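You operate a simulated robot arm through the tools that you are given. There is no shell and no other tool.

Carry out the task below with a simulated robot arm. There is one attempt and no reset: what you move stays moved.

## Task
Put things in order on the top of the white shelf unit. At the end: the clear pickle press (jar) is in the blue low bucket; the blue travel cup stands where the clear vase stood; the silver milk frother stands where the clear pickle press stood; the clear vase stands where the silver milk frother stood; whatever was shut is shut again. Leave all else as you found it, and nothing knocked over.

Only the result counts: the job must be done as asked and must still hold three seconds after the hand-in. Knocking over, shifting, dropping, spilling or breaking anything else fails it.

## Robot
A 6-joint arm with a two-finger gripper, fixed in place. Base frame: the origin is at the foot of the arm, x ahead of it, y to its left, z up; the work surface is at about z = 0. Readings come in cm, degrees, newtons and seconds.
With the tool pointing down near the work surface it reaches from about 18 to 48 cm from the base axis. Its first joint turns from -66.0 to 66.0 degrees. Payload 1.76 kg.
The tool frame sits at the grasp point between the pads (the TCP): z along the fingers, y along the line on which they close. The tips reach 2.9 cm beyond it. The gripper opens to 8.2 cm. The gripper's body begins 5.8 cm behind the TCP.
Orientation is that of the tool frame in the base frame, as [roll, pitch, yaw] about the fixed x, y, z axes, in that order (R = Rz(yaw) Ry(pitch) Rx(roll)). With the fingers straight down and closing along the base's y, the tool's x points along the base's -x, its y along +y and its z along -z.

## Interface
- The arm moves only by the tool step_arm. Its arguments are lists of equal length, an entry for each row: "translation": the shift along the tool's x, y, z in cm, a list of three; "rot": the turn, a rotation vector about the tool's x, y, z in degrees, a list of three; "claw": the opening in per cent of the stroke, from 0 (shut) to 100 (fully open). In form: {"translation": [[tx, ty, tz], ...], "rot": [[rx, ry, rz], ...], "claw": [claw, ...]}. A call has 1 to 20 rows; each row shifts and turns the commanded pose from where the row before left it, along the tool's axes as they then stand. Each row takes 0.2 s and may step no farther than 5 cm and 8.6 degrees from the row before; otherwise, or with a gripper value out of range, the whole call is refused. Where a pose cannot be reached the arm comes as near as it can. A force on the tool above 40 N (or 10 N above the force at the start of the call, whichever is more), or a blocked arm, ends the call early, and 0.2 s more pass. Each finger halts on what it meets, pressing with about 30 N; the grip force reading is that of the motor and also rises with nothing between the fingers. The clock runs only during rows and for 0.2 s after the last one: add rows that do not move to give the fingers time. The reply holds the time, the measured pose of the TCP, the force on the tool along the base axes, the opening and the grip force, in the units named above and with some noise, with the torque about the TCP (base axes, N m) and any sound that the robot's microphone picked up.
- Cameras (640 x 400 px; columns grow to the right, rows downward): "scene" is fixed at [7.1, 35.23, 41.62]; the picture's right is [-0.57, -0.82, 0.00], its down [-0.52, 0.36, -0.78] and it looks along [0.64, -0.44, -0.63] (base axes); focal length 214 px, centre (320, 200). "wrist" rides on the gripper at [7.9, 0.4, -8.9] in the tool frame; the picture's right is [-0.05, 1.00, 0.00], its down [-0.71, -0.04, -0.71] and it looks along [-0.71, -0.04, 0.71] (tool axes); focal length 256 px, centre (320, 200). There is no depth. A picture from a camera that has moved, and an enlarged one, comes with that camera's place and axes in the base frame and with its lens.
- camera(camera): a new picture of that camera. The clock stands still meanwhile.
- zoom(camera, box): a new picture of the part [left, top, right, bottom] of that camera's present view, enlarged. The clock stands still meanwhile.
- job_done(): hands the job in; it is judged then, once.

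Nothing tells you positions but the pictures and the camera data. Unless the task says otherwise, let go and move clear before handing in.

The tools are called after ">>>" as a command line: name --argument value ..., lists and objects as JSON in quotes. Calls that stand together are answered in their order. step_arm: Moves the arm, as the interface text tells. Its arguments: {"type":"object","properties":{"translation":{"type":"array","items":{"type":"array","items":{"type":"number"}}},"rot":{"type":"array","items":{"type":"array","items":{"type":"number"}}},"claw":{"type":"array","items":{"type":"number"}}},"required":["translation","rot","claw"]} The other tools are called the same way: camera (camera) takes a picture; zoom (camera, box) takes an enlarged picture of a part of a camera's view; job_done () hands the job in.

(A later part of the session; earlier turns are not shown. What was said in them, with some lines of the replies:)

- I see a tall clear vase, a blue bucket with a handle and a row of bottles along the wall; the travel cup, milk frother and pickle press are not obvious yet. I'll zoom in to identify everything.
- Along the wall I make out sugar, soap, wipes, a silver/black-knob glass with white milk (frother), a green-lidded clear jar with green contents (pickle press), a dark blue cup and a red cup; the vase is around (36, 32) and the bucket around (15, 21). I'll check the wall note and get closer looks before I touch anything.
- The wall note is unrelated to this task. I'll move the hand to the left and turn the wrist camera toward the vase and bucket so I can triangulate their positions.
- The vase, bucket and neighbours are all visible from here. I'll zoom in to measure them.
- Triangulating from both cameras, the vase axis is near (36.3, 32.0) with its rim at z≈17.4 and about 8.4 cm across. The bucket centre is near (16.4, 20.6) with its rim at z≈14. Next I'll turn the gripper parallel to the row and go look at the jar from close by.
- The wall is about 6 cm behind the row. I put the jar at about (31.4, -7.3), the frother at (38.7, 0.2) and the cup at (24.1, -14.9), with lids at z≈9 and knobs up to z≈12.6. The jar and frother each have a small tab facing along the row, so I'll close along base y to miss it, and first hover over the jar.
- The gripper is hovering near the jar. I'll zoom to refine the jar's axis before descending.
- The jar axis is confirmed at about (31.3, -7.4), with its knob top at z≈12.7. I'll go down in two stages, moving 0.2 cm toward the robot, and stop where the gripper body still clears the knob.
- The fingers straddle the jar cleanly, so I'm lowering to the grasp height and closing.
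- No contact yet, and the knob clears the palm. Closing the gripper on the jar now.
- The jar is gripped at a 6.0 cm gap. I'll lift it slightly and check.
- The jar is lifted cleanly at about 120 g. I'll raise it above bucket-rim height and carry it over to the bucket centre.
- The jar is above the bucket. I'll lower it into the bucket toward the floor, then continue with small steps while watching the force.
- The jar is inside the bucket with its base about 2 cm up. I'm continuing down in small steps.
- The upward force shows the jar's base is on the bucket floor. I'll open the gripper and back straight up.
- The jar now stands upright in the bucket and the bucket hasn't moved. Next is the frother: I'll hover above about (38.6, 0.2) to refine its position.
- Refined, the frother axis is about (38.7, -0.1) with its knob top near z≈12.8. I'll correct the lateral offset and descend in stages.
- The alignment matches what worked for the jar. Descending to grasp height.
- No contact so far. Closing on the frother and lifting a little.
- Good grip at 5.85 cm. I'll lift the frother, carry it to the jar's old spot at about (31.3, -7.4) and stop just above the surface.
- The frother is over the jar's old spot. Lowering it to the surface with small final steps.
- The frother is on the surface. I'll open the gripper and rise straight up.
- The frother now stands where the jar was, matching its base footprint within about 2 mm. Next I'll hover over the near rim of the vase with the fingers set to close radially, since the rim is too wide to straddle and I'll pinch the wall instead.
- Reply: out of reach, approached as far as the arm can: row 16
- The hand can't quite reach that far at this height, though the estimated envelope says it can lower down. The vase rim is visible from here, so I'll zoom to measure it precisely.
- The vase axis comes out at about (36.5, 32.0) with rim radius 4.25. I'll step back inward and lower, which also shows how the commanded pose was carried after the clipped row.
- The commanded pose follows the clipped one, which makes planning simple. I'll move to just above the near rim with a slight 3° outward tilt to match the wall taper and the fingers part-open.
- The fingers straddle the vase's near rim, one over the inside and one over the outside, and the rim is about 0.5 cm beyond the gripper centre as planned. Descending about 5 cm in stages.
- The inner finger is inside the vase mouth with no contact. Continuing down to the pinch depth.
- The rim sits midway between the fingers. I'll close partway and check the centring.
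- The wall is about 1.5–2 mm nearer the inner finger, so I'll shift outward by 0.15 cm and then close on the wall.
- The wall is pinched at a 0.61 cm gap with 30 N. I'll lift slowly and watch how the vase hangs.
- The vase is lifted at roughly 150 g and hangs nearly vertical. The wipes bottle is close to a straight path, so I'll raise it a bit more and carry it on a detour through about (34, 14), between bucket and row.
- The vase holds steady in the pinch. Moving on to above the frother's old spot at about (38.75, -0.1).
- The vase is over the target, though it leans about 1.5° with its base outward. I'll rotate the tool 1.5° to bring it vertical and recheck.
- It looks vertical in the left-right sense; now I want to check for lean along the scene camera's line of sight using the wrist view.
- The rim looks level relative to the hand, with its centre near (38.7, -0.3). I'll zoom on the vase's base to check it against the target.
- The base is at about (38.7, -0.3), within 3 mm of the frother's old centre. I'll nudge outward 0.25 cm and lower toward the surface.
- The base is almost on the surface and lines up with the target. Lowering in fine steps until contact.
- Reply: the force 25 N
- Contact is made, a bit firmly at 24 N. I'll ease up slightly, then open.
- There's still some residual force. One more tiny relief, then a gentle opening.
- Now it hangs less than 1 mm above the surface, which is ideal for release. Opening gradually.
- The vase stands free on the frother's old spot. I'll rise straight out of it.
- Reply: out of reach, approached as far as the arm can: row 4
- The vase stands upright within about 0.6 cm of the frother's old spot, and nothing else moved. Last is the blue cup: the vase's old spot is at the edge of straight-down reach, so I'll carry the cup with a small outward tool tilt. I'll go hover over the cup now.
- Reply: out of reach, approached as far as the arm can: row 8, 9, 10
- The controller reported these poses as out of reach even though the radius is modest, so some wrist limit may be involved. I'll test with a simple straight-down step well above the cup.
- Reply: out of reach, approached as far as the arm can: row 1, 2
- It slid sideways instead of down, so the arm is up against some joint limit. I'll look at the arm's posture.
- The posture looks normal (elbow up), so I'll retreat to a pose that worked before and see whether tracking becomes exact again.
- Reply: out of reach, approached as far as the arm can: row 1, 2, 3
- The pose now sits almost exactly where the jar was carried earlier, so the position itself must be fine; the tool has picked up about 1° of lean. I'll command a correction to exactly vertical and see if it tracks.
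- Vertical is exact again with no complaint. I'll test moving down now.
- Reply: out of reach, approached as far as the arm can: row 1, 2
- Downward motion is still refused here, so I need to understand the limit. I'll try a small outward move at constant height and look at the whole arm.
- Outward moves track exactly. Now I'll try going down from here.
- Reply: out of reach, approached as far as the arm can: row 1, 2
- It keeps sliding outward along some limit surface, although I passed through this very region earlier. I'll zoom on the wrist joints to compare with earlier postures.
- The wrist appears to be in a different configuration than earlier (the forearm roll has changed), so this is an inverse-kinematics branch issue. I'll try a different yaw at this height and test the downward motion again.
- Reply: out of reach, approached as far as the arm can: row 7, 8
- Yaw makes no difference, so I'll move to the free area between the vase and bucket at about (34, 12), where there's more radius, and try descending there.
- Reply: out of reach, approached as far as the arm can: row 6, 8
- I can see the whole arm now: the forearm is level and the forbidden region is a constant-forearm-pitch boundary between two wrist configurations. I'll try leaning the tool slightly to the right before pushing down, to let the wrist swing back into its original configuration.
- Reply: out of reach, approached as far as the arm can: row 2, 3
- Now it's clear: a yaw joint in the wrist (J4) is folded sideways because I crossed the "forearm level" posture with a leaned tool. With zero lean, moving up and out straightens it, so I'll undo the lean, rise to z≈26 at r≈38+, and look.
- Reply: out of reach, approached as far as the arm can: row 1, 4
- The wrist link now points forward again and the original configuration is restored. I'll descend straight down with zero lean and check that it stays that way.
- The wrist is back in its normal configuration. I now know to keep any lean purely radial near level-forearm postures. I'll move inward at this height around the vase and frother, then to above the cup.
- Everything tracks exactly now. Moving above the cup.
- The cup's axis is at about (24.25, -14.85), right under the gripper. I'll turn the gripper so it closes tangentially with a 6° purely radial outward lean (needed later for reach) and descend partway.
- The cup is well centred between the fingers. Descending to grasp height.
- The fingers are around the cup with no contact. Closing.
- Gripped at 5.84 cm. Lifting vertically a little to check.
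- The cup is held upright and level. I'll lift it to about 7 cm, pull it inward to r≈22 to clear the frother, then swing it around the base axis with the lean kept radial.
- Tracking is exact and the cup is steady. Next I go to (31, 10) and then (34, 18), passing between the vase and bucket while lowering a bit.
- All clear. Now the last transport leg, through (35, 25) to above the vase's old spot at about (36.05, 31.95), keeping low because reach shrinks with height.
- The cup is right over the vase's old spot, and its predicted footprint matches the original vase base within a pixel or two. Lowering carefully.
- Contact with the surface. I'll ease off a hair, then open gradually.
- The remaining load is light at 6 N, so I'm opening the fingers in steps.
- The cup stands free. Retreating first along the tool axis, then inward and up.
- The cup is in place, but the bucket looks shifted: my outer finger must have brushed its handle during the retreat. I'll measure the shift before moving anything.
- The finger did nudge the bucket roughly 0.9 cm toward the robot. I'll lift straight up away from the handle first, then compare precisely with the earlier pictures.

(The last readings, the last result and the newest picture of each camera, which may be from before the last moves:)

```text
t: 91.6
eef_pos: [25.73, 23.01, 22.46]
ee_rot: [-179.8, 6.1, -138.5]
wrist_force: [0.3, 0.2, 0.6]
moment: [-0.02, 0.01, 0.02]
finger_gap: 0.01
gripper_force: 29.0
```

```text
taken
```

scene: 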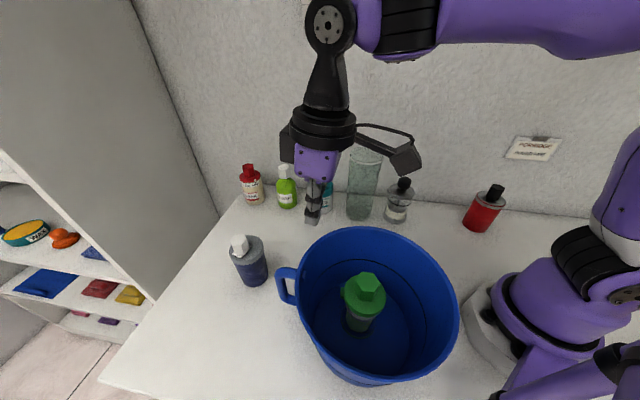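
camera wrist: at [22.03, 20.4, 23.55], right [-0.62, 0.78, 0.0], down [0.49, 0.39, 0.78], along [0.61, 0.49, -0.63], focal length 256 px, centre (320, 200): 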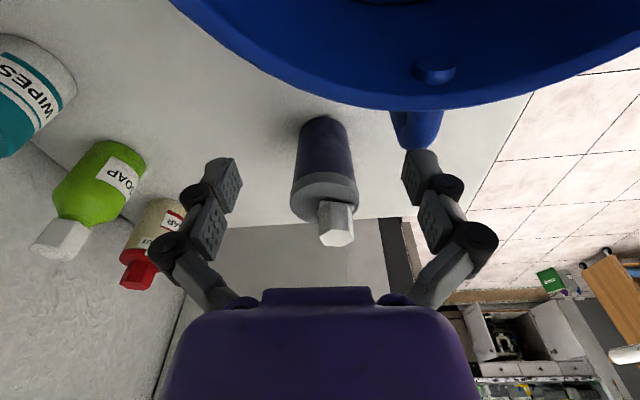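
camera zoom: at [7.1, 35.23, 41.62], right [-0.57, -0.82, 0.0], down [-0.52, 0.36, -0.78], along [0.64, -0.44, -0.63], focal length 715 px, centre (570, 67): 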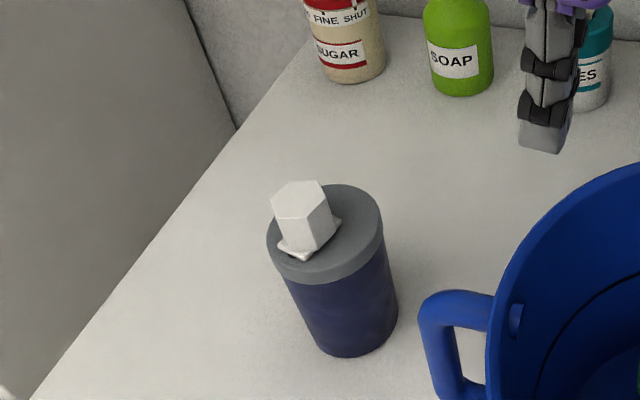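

The bucket moved by about (-0.76, -0.54) cm and the cup is right where the vase base was. I'll restore the bucket by gently pushing its inner wall outward on the handle side with the closed fingers. First I'll straighten the tool and position it above the gap between jar and wall.

>>> step_arm --translation '[[0, 0, 0], [0, 0, 0], [1.72, 1.72, 0], [1.72, 1.72, 0], [0, 0, 0]]' --rot '[[0, 6.1, 0], [0, 0, 6.1], [0, 0, 0], [0, 0, 0], [0, 0, 0]]' --claw '[0, 0, 0, 0, 0]'

>>> camera --camera "wrist"

>>> camera --camera "scene"

```text
t: 92.8
eef_pos: [20.97, 23.87, 22.39]
ee_rot: [-179.8, 0.0, -144.6]
wrist_force: [0.5, 0.5, -0.7]
moment: [0.01, 0.0, -0.01]
finger_gap: 0.0
gripper_force: 28.8
```

```text
taken
camera wrist: at [14.17, 19.69, 31.41], right [-0.53, 0.85, 0.0], down [0.6, 0.38, 0.71], along [0.6, 0.38, -0.71], focal length 256 px, centre (320, 200)
```

wrist: 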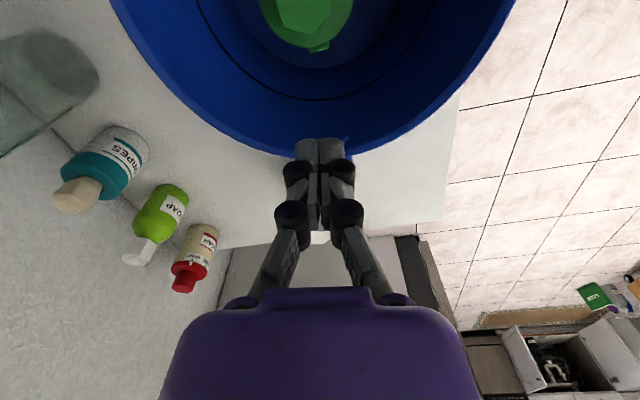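

```text
taken
```

scene: 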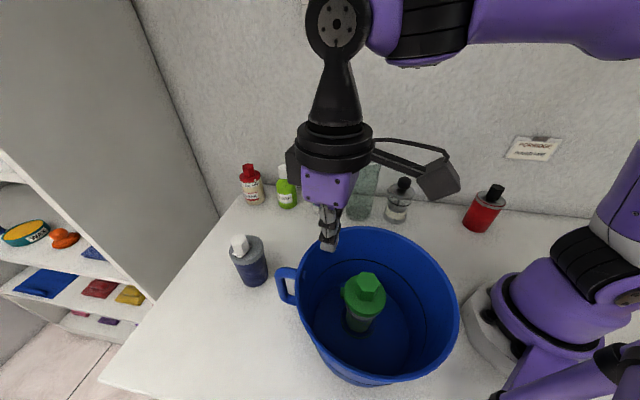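

The gap between jar and wall is confirmed. I'll descend into the bucket to z≈9.2, keeping the gripper body above the rim.

>>> step_arm --translation '[[0, 0, 3.3], [0, 0, 3.3], [0, 0, 3.3], [0, 0, 3.2], [0, 0, 0]]' --rot '[[0, 0, 0], [0, 0, 0], [0, 0, 0], [0, 0, 0], [0, 0, 0]]' --claw '[0, 0, 0, 0, 0]'

>>> camera --camera "wrist"

>>> zoom --camera "scene" --box '[180, 180, 480, 400]'

```text
t: 94.0
eef_pos: [21.01, 23.82, 9.38]
ee_rot: [-179.8, 0.1, -144.6]
wrist_force: [-0.1, 0.8, 0.0]
moment: [-0.01, 0.02, 0.04]
finger_gap: 0.04
gripper_force: 28.5
```

```text
taken
camera wrist: at [14.28, 19.66, 18.28], right [-0.54, 0.84, 0.0], down [0.6, 0.38, 0.71], along [0.6, 0.38, -0.71], focal length 256 px, centre (320, 200)
```

wrist: 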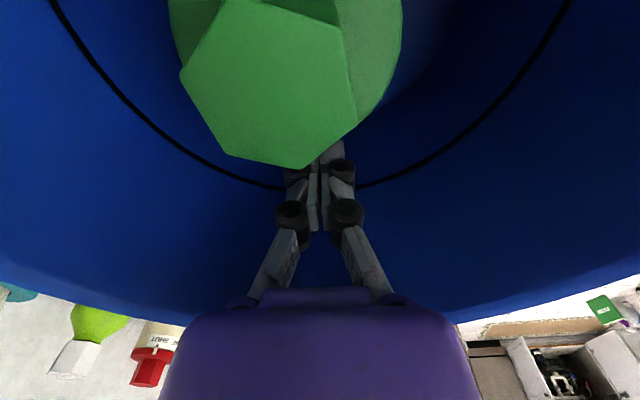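

```text
1.82 times, centred on (330, 290) of scene
camera zoom: at [7.1, 35.23, 41.62], right [-0.57, -0.82, 0.0], down [-0.52, 0.36, -0.78], along [0.64, -0.44, -0.63], focal length 390 px, centre (302, 36)
```

zoom: 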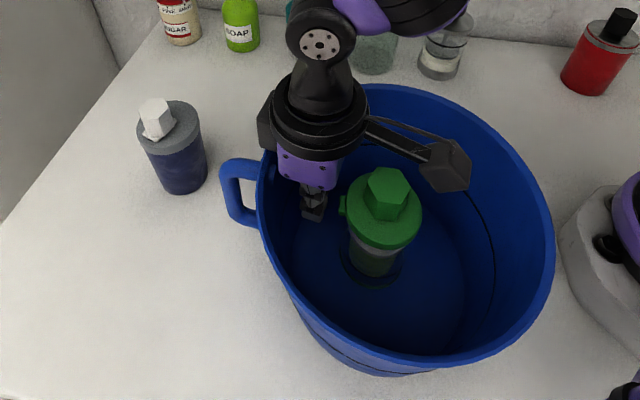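

The fingers are inside, clear of the jar and not touching anything. I'll move outward in small steps toward the wall while watching the force.

>>> step_arm --translation '[[-0.4, 0, 0], [-0.4, 0, 0], [-0.4, 0, 0], [-0.2, 0, 0], [0, 0, 0]]' --rot '[[0, 0, 0], [0, 0, 0], [0, 0, 0], [0, 0, 0], [0, 0, 0]]' --claw '[0, 0, 0, 0, 0]'

>>> zoom --camera "scene" --box '[190, 180, 300, 300]'

```text
t: 95.2
eef_pos: [22.23, 24.76, 9.32]
ee_rot: [-179.9, 0.2, -144.5]
wrist_force: [0.4, 0.3, 0.2]
moment: [-0.02, 0.0, 0.02]
finger_gap: 0.0
gripper_force: 28.6
```

```text
3.33 times, centred on (245, 240) of scene
camera zoom: at [7.1, 35.23, 41.62], right [-0.57, -0.82, 0.0], down [-0.52, 0.36, -0.78], along [0.64, -0.44, -0.63], focal length 715 px, centre (570, 67)
```

zoom: 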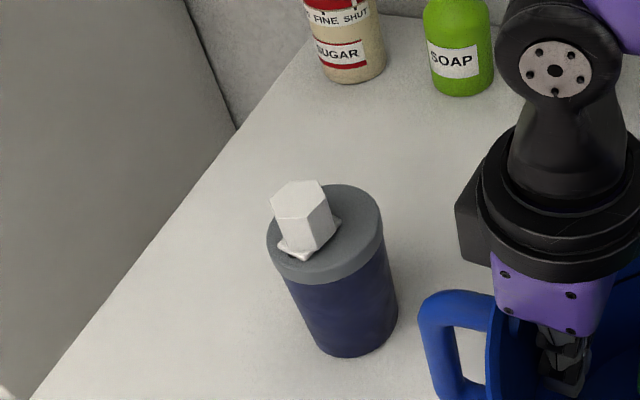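

>>> step_arm --translation '[[-0.2, 0, 0], [-0.2, 0, 0], [0, 0, 0]]' --rot '[[0, 0, 0], [0, 0, 0], [0, 0, 0]]' --claw '[0, 0, 0]'

>>> zoom --camera "scene" --box '[190, 180, 300, 300]'

```text
t: 96.0
eef_pos: [22.53, 24.91, 9.34]
ee_rot: [-179.8, 0.1, -144.6]
wrist_force: [-1.7, -0.8, 0.3]
moment: [-0.03, 0.0, -0.03]
finger_gap: 0.01
gripper_force: 28.3
```

```text
3.33 times, centred on (245, 240) of scene
camera zoom: at [7.1, 35.23, 41.62], right [-0.57, -0.82, 0.0], down [-0.52, 0.36, -0.78], along [0.64, -0.44, -0.63], focal length 715 px, centre (570, 67)
```

zoom: 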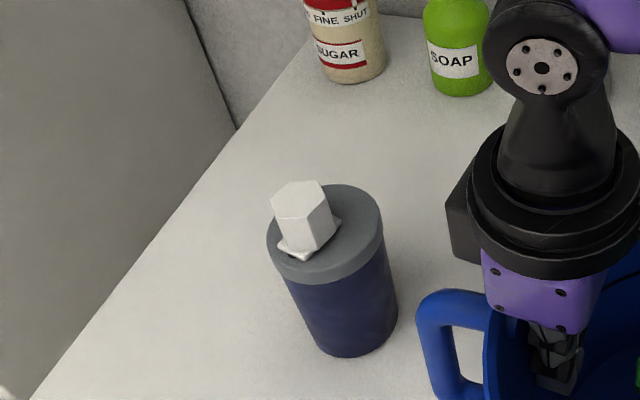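

Contact made at about 2 N and the bucket is starting to move. Continuing slowly, comparing the handle position with the original (left edge at x≈403 in this view).

>>> step_arm --translation '[[-0.15, 0, 0], [-0.15, 0, 0], [-0.1, 0, 0], [0, 0, 0]]' --rot '[[0, 0, 0], [0, 0, 0], [0, 0, 0], [0, 0, 0]]' --claw '[0, 0, 0, 0]'

>>> zoom --camera "scene" --box '[190, 180, 300, 300]'

>>> zoom --camera "scene" --box '[180, 180, 480, 400]'

```text
t: 97.0
eef_pos: [22.87, 25.1, 9.39]
ee_rot: [-179.8, 0.0, -144.6]
wrist_force: [-1.4, 0.0, 0.3]
moment: [-0.02, 0.03, -0.03]
finger_gap: 0.0
gripper_force: 28.9
```

```text
3.33 times, centred on (245, 240) of scene
camera zoom: at [7.1, 35.23, 41.62], right [-0.57, -0.82, 0.0], down [-0.52, 0.36, -0.78], along [0.64, -0.44, -0.63], focal length 715 px, centre (570, 67)
```

zoom: 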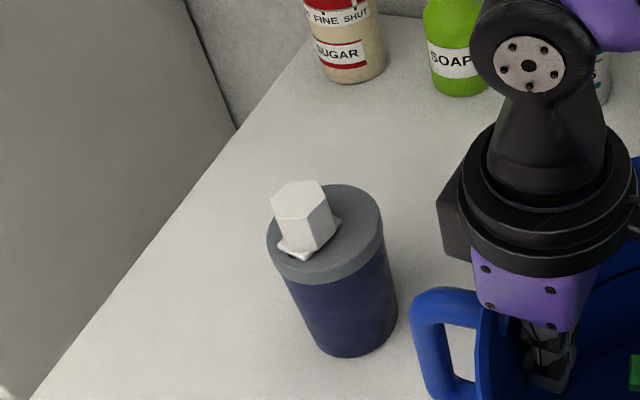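

```text
1.82 times, centred on (330, 290) of scene
camera zoom: at [7.1, 35.23, 41.62], right [-0.57, -0.82, 0.0], down [-0.52, 0.36, -0.78], along [0.64, -0.44, -0.63], focal length 390 px, centre (302, 36)
```

zoom: 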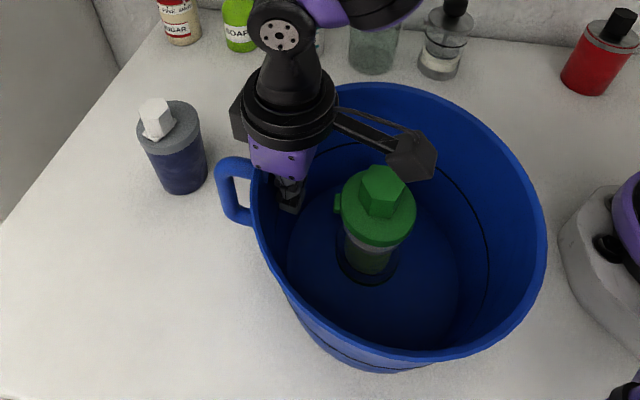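

About 0.25 cm to go. One more small push.

>>> step_arm --translation '[[-0.15, 0, 0], [-0.12, 0, 0], [0, 0, 0]]' --rot '[[0, 0, 0], [0, 0, 0], [0, 0, 0]]' --claw '[0, 0, 0]'

>>> zoom --camera "scene" --box '[190, 180, 300, 300]'

>>> zoom --camera "scene" --box '[180, 180, 480, 400]'

```text
t: 97.8
eef_pos: [22.97, 25.35, 9.28]
ee_rot: [-179.9, 0.0, -144.7]
wrist_force: [-0.5, -0.7, -0.7]
moment: [-0.02, 0.04, -0.03]
finger_gap: 0.0
gripper_force: 28.8
```

```text
3.33 times, centred on (245, 240) of scene
camera zoom: at [7.1, 35.23, 41.62], right [-0.57, -0.82, 0.0], down [-0.52, 0.36, -0.78], along [0.64, -0.44, -0.63], focal length 715 px, centre (570, 67)
```

zoom: 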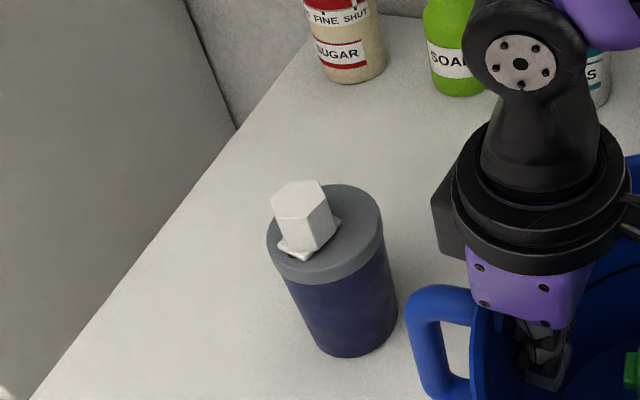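

```text
1.82 times, centred on (330, 290) of scene
camera zoom: at [7.1, 35.23, 41.62], right [-0.57, -0.82, 0.0], down [-0.52, 0.36, -0.78], along [0.64, -0.44, -0.63], focal length 390 px, centre (302, 36)
```

zoom: 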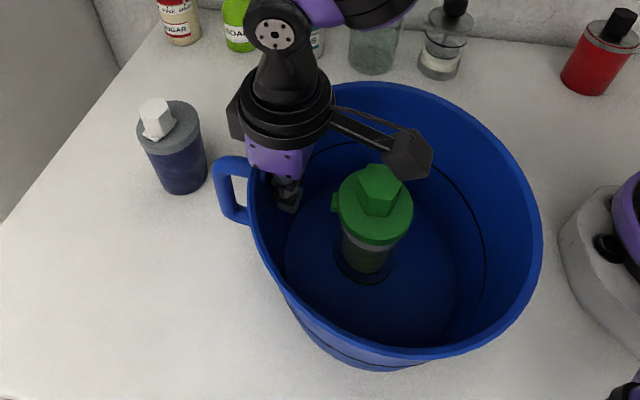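

The handle edge, rim right edge and rim bottom all match the original picture now. Backing off the wall a little and rising out of the bucket.

>>> step_arm --translation '[[0.3, 0, 0], [0.4, 0, 0], [0, 0, 0], [0, 0, -3], [0, 0, -3.5], [0, 0, -3.5], [0, 0, -3.5], [0, 0, 0]]' --rot '[[0, 0, 0], [0, 0, 0], [0, 0, 0], [0, 0, 0], [0, 0, 0], [0, 0, 0], [0, 0, 0], [0, 0, 0]]' --claw '[0, 0, 0, 0, 0, 0, 0, 0]'

>>> zoom --camera "scene" --box '[180, 180, 480, 400]'

>>> zoom --camera "scene" --box '[190, 180, 300, 300]'

>>> camera --camera "scene"

```text
t: 99.6
eef_pos: [22.37, 24.97, 22.83]
ee_rot: [-179.8, 0.0, -144.6]
wrist_force: [-0.3, -0.4, -0.3]
moment: [0.0, 0.0, 0.03]
finger_gap: 0.0
gripper_force: 28.7
```

```text
1.82 times, centred on (330, 290) of scene
camera zoom: at [7.1, 35.23, 41.62], right [-0.57, -0.82, 0.0], down [-0.52, 0.36, -0.78], along [0.64, -0.44, -0.63], focal length 390 px, centre (302, 36)
```

zoom: 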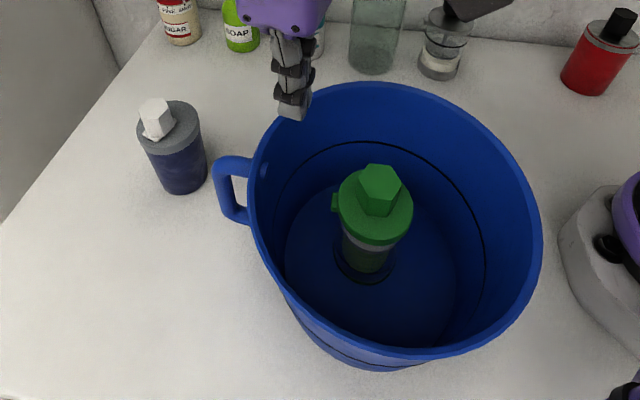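

```text
3.33 times, centred on (245, 240) of scene
camera zoom: at [7.1, 35.23, 41.62], right [-0.57, -0.82, 0.0], down [-0.52, 0.36, -0.78], along [0.64, -0.44, -0.63], focal length 715 px, centre (570, 67)
```

zoom: 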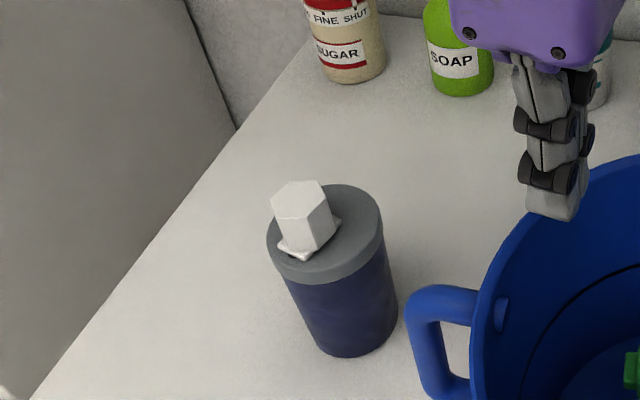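

```text
taken
```

scene: 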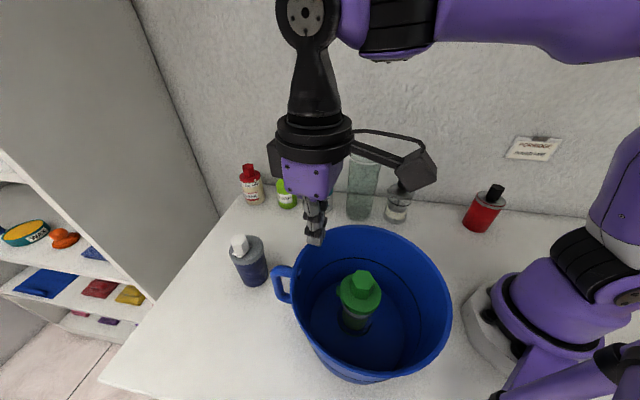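

The bucket is back within about a millimetre or two of its original outline, with the jar still upright in it. I'll move the arm clear and do a final check of the whole scene.

>>> step_arm --translation '[[2.36, -2.49, 0], [2.36, -2.49, 0], [2.36, -2.49, 0], [2.36, -2.49, 0], [2.36, -2.49, 0], [0, 0, 0]]' --rot '[[0, 0, 0], [0, 0, 0], [0, 0, 0], [0, 0, 0], [0, 0, 0], [0, 0, 0]]' --claw '[0, 0, 0, 0, 0, 0]'

>>> camera --camera "scene"

>>> zoom --camera "scene" --box '[200, 140, 360, 240]'

>>> zoom --camera "scene" --box '[335, 160, 425, 230]'

>>> zoom --camera "scene" --box '[410, 160, 520, 240]'

```text
t: 101.0
eef_pos: [20.17, 7.9, 22.97]
ee_rot: [-179.9, 0.1, -144.6]
wrist_force: [-0.2, -0.2, -0.2]
moment: [-0.01, 0.0, 0.01]
finger_gap: 0.0
gripper_force: 28.8
```

```text
taken
```

scene: 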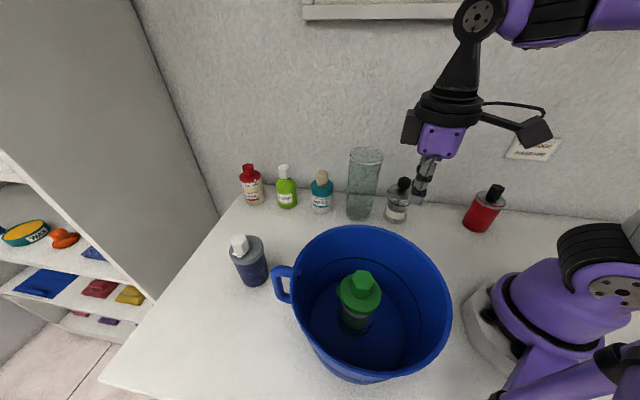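

```text
4.00 times, centred on (280, 190) of scene
camera zoom: at [7.1, 35.22, 41.62], right [-0.57, -0.82, 0.0], down [-0.52, 0.36, -0.78], along [0.64, -0.44, -0.63], focal length 858 px, centre (480, 240)
```

zoom: 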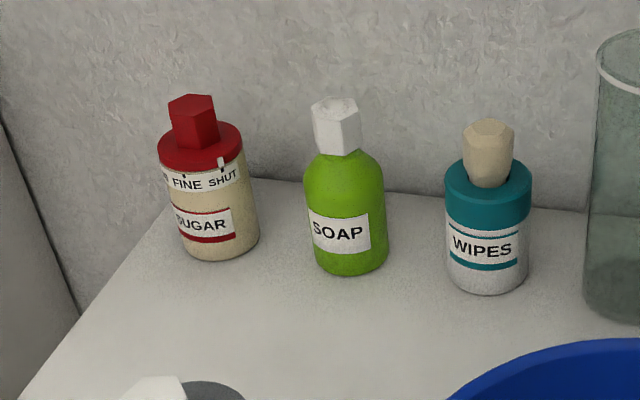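

```text
5.71 times, centred on (380, 195) of scene
camera zoom: at [7.1, 35.22, 41.62], right [-0.57, -0.82, 0.0], down [-0.52, 0.36, -0.78], along [0.64, -0.44, -0.63], focal length 1226 px, centre (-23, 229)
```

zoom: 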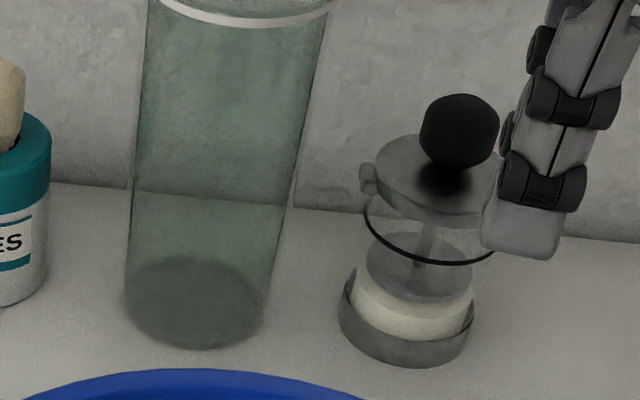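

```text
5.00 times, centred on (465, 200) of scene
camera zoom: at [7.1, 35.22, 41.62], right [-0.57, -0.82, 0.0], down [-0.52, 0.36, -0.78], along [0.64, -0.44, -0.63], focal length 1072 px, centre (-405, 200)
```

zoom: 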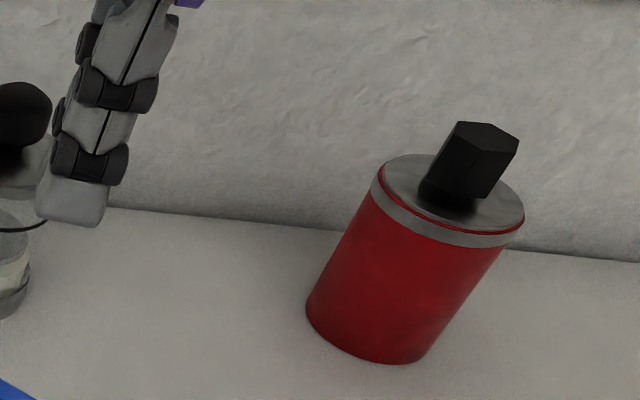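

Sugar, soap, wipes and red cup are all unchanged, and the bucket and jar are fine. I'll do one more independent check of the vase's position with the wrist camera.

>>> step_arm --translation '[[0, 0, 0], [0, 0, 0], [0, 0, 0], [0, 0, 0], [0, 0, 0], [-2.5, -2.47, 0], [-2.5, -2.47, 0], [-2.5, -2.47, 0], [0, 0, 0]]' --rot '[[0, 0, 7.08], [0, 0, 7.08], [0, 0, 7.08], [0, 0, 7.08], [0, 0, 7.08], [0, 0, 0], [0, 0, 0], [0, 0, 0], [0, 0, 0]]' --claw '[0, 0, 0, 0, 0, 0, 0, 0, 0]'

>>> camera --camera "wrist"

>>> zoom --camera "wrist" --box '[220, 0, 440, 180]'

```text
t: 103.0
eef_pos: [27.64, 0.45, 22.93]
ee_rot: [-179.9, 0.2, 179.9]
wrist_force: [-0.7, 0.1, 0.3]
moment: [-0.01, 0.01, 0.02]
finger_gap: 0.01
gripper_force: 28.8
```

```text
taken
camera wrist: at [19.55, 0.92, 31.9], right [0.05, 1.0, 0.0], down [0.7, -0.04, 0.71], along [0.71, -0.04, -0.71], focal length 256 px, centre (320, 200)
```

wrist: 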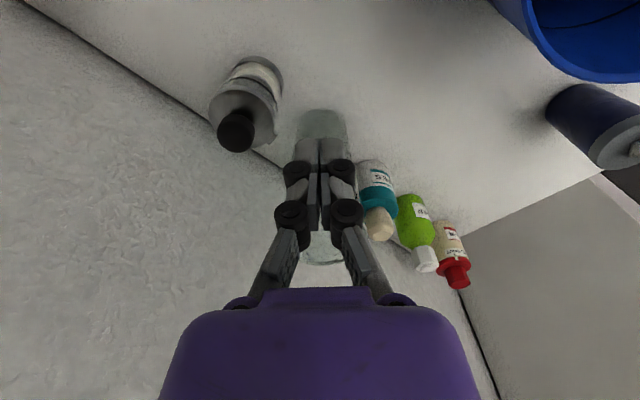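

```text
2.22 times, centred on (330, 90) of wrist
camera zoom: at [19.55, 0.92, 31.9], right [0.05, 1.0, 0.0], down [0.7, -0.04, 0.71], along [0.71, -0.04, -0.71], focal length 569 px, centre (298, 444)
```

zoom: 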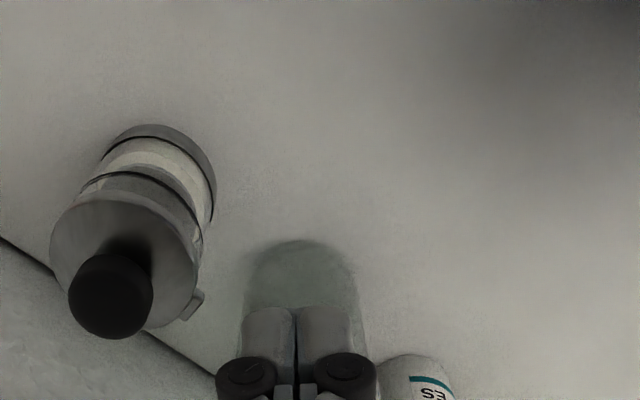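

The wrist view puts the vase at about (38.2, 0.35), within about 0.7 cm of where the frother stood. The frother is on the jar's spot, the cup is on the vase's spot, and the jar is upright in the bucket. Nothing is knocked over and the hand is empty and clear, so I'm handing in.

>>> job_done

```text
The job is handed in.
```

The job is handed in with all four items where you asked, judged from the camera pictures. One thing went wrong: I knocked the blue bucket while backing away from the cup.

- **Pickle press:** it stands upright in the blue bucket.
- **Milk frother:** it stands where the pickle press stood, within about half a centimetre.
- **Vase:** it stands where the frother stood, about 0.7 cm off.
- **Travel cup:** it stands where the vase stood, within a few millimetres.

**Bucket:** a finger brushed the handle and pushed the bucket about 0.9 cm toward the robot. I pushed it back from the inside, and its outline now matches the original picture to within 1–2 mm.

The sugar, soap, wipes and red cup look unchanged. Nothing was knocked over, and nothing needed shutting again. The gripper is empty and clear of everything.
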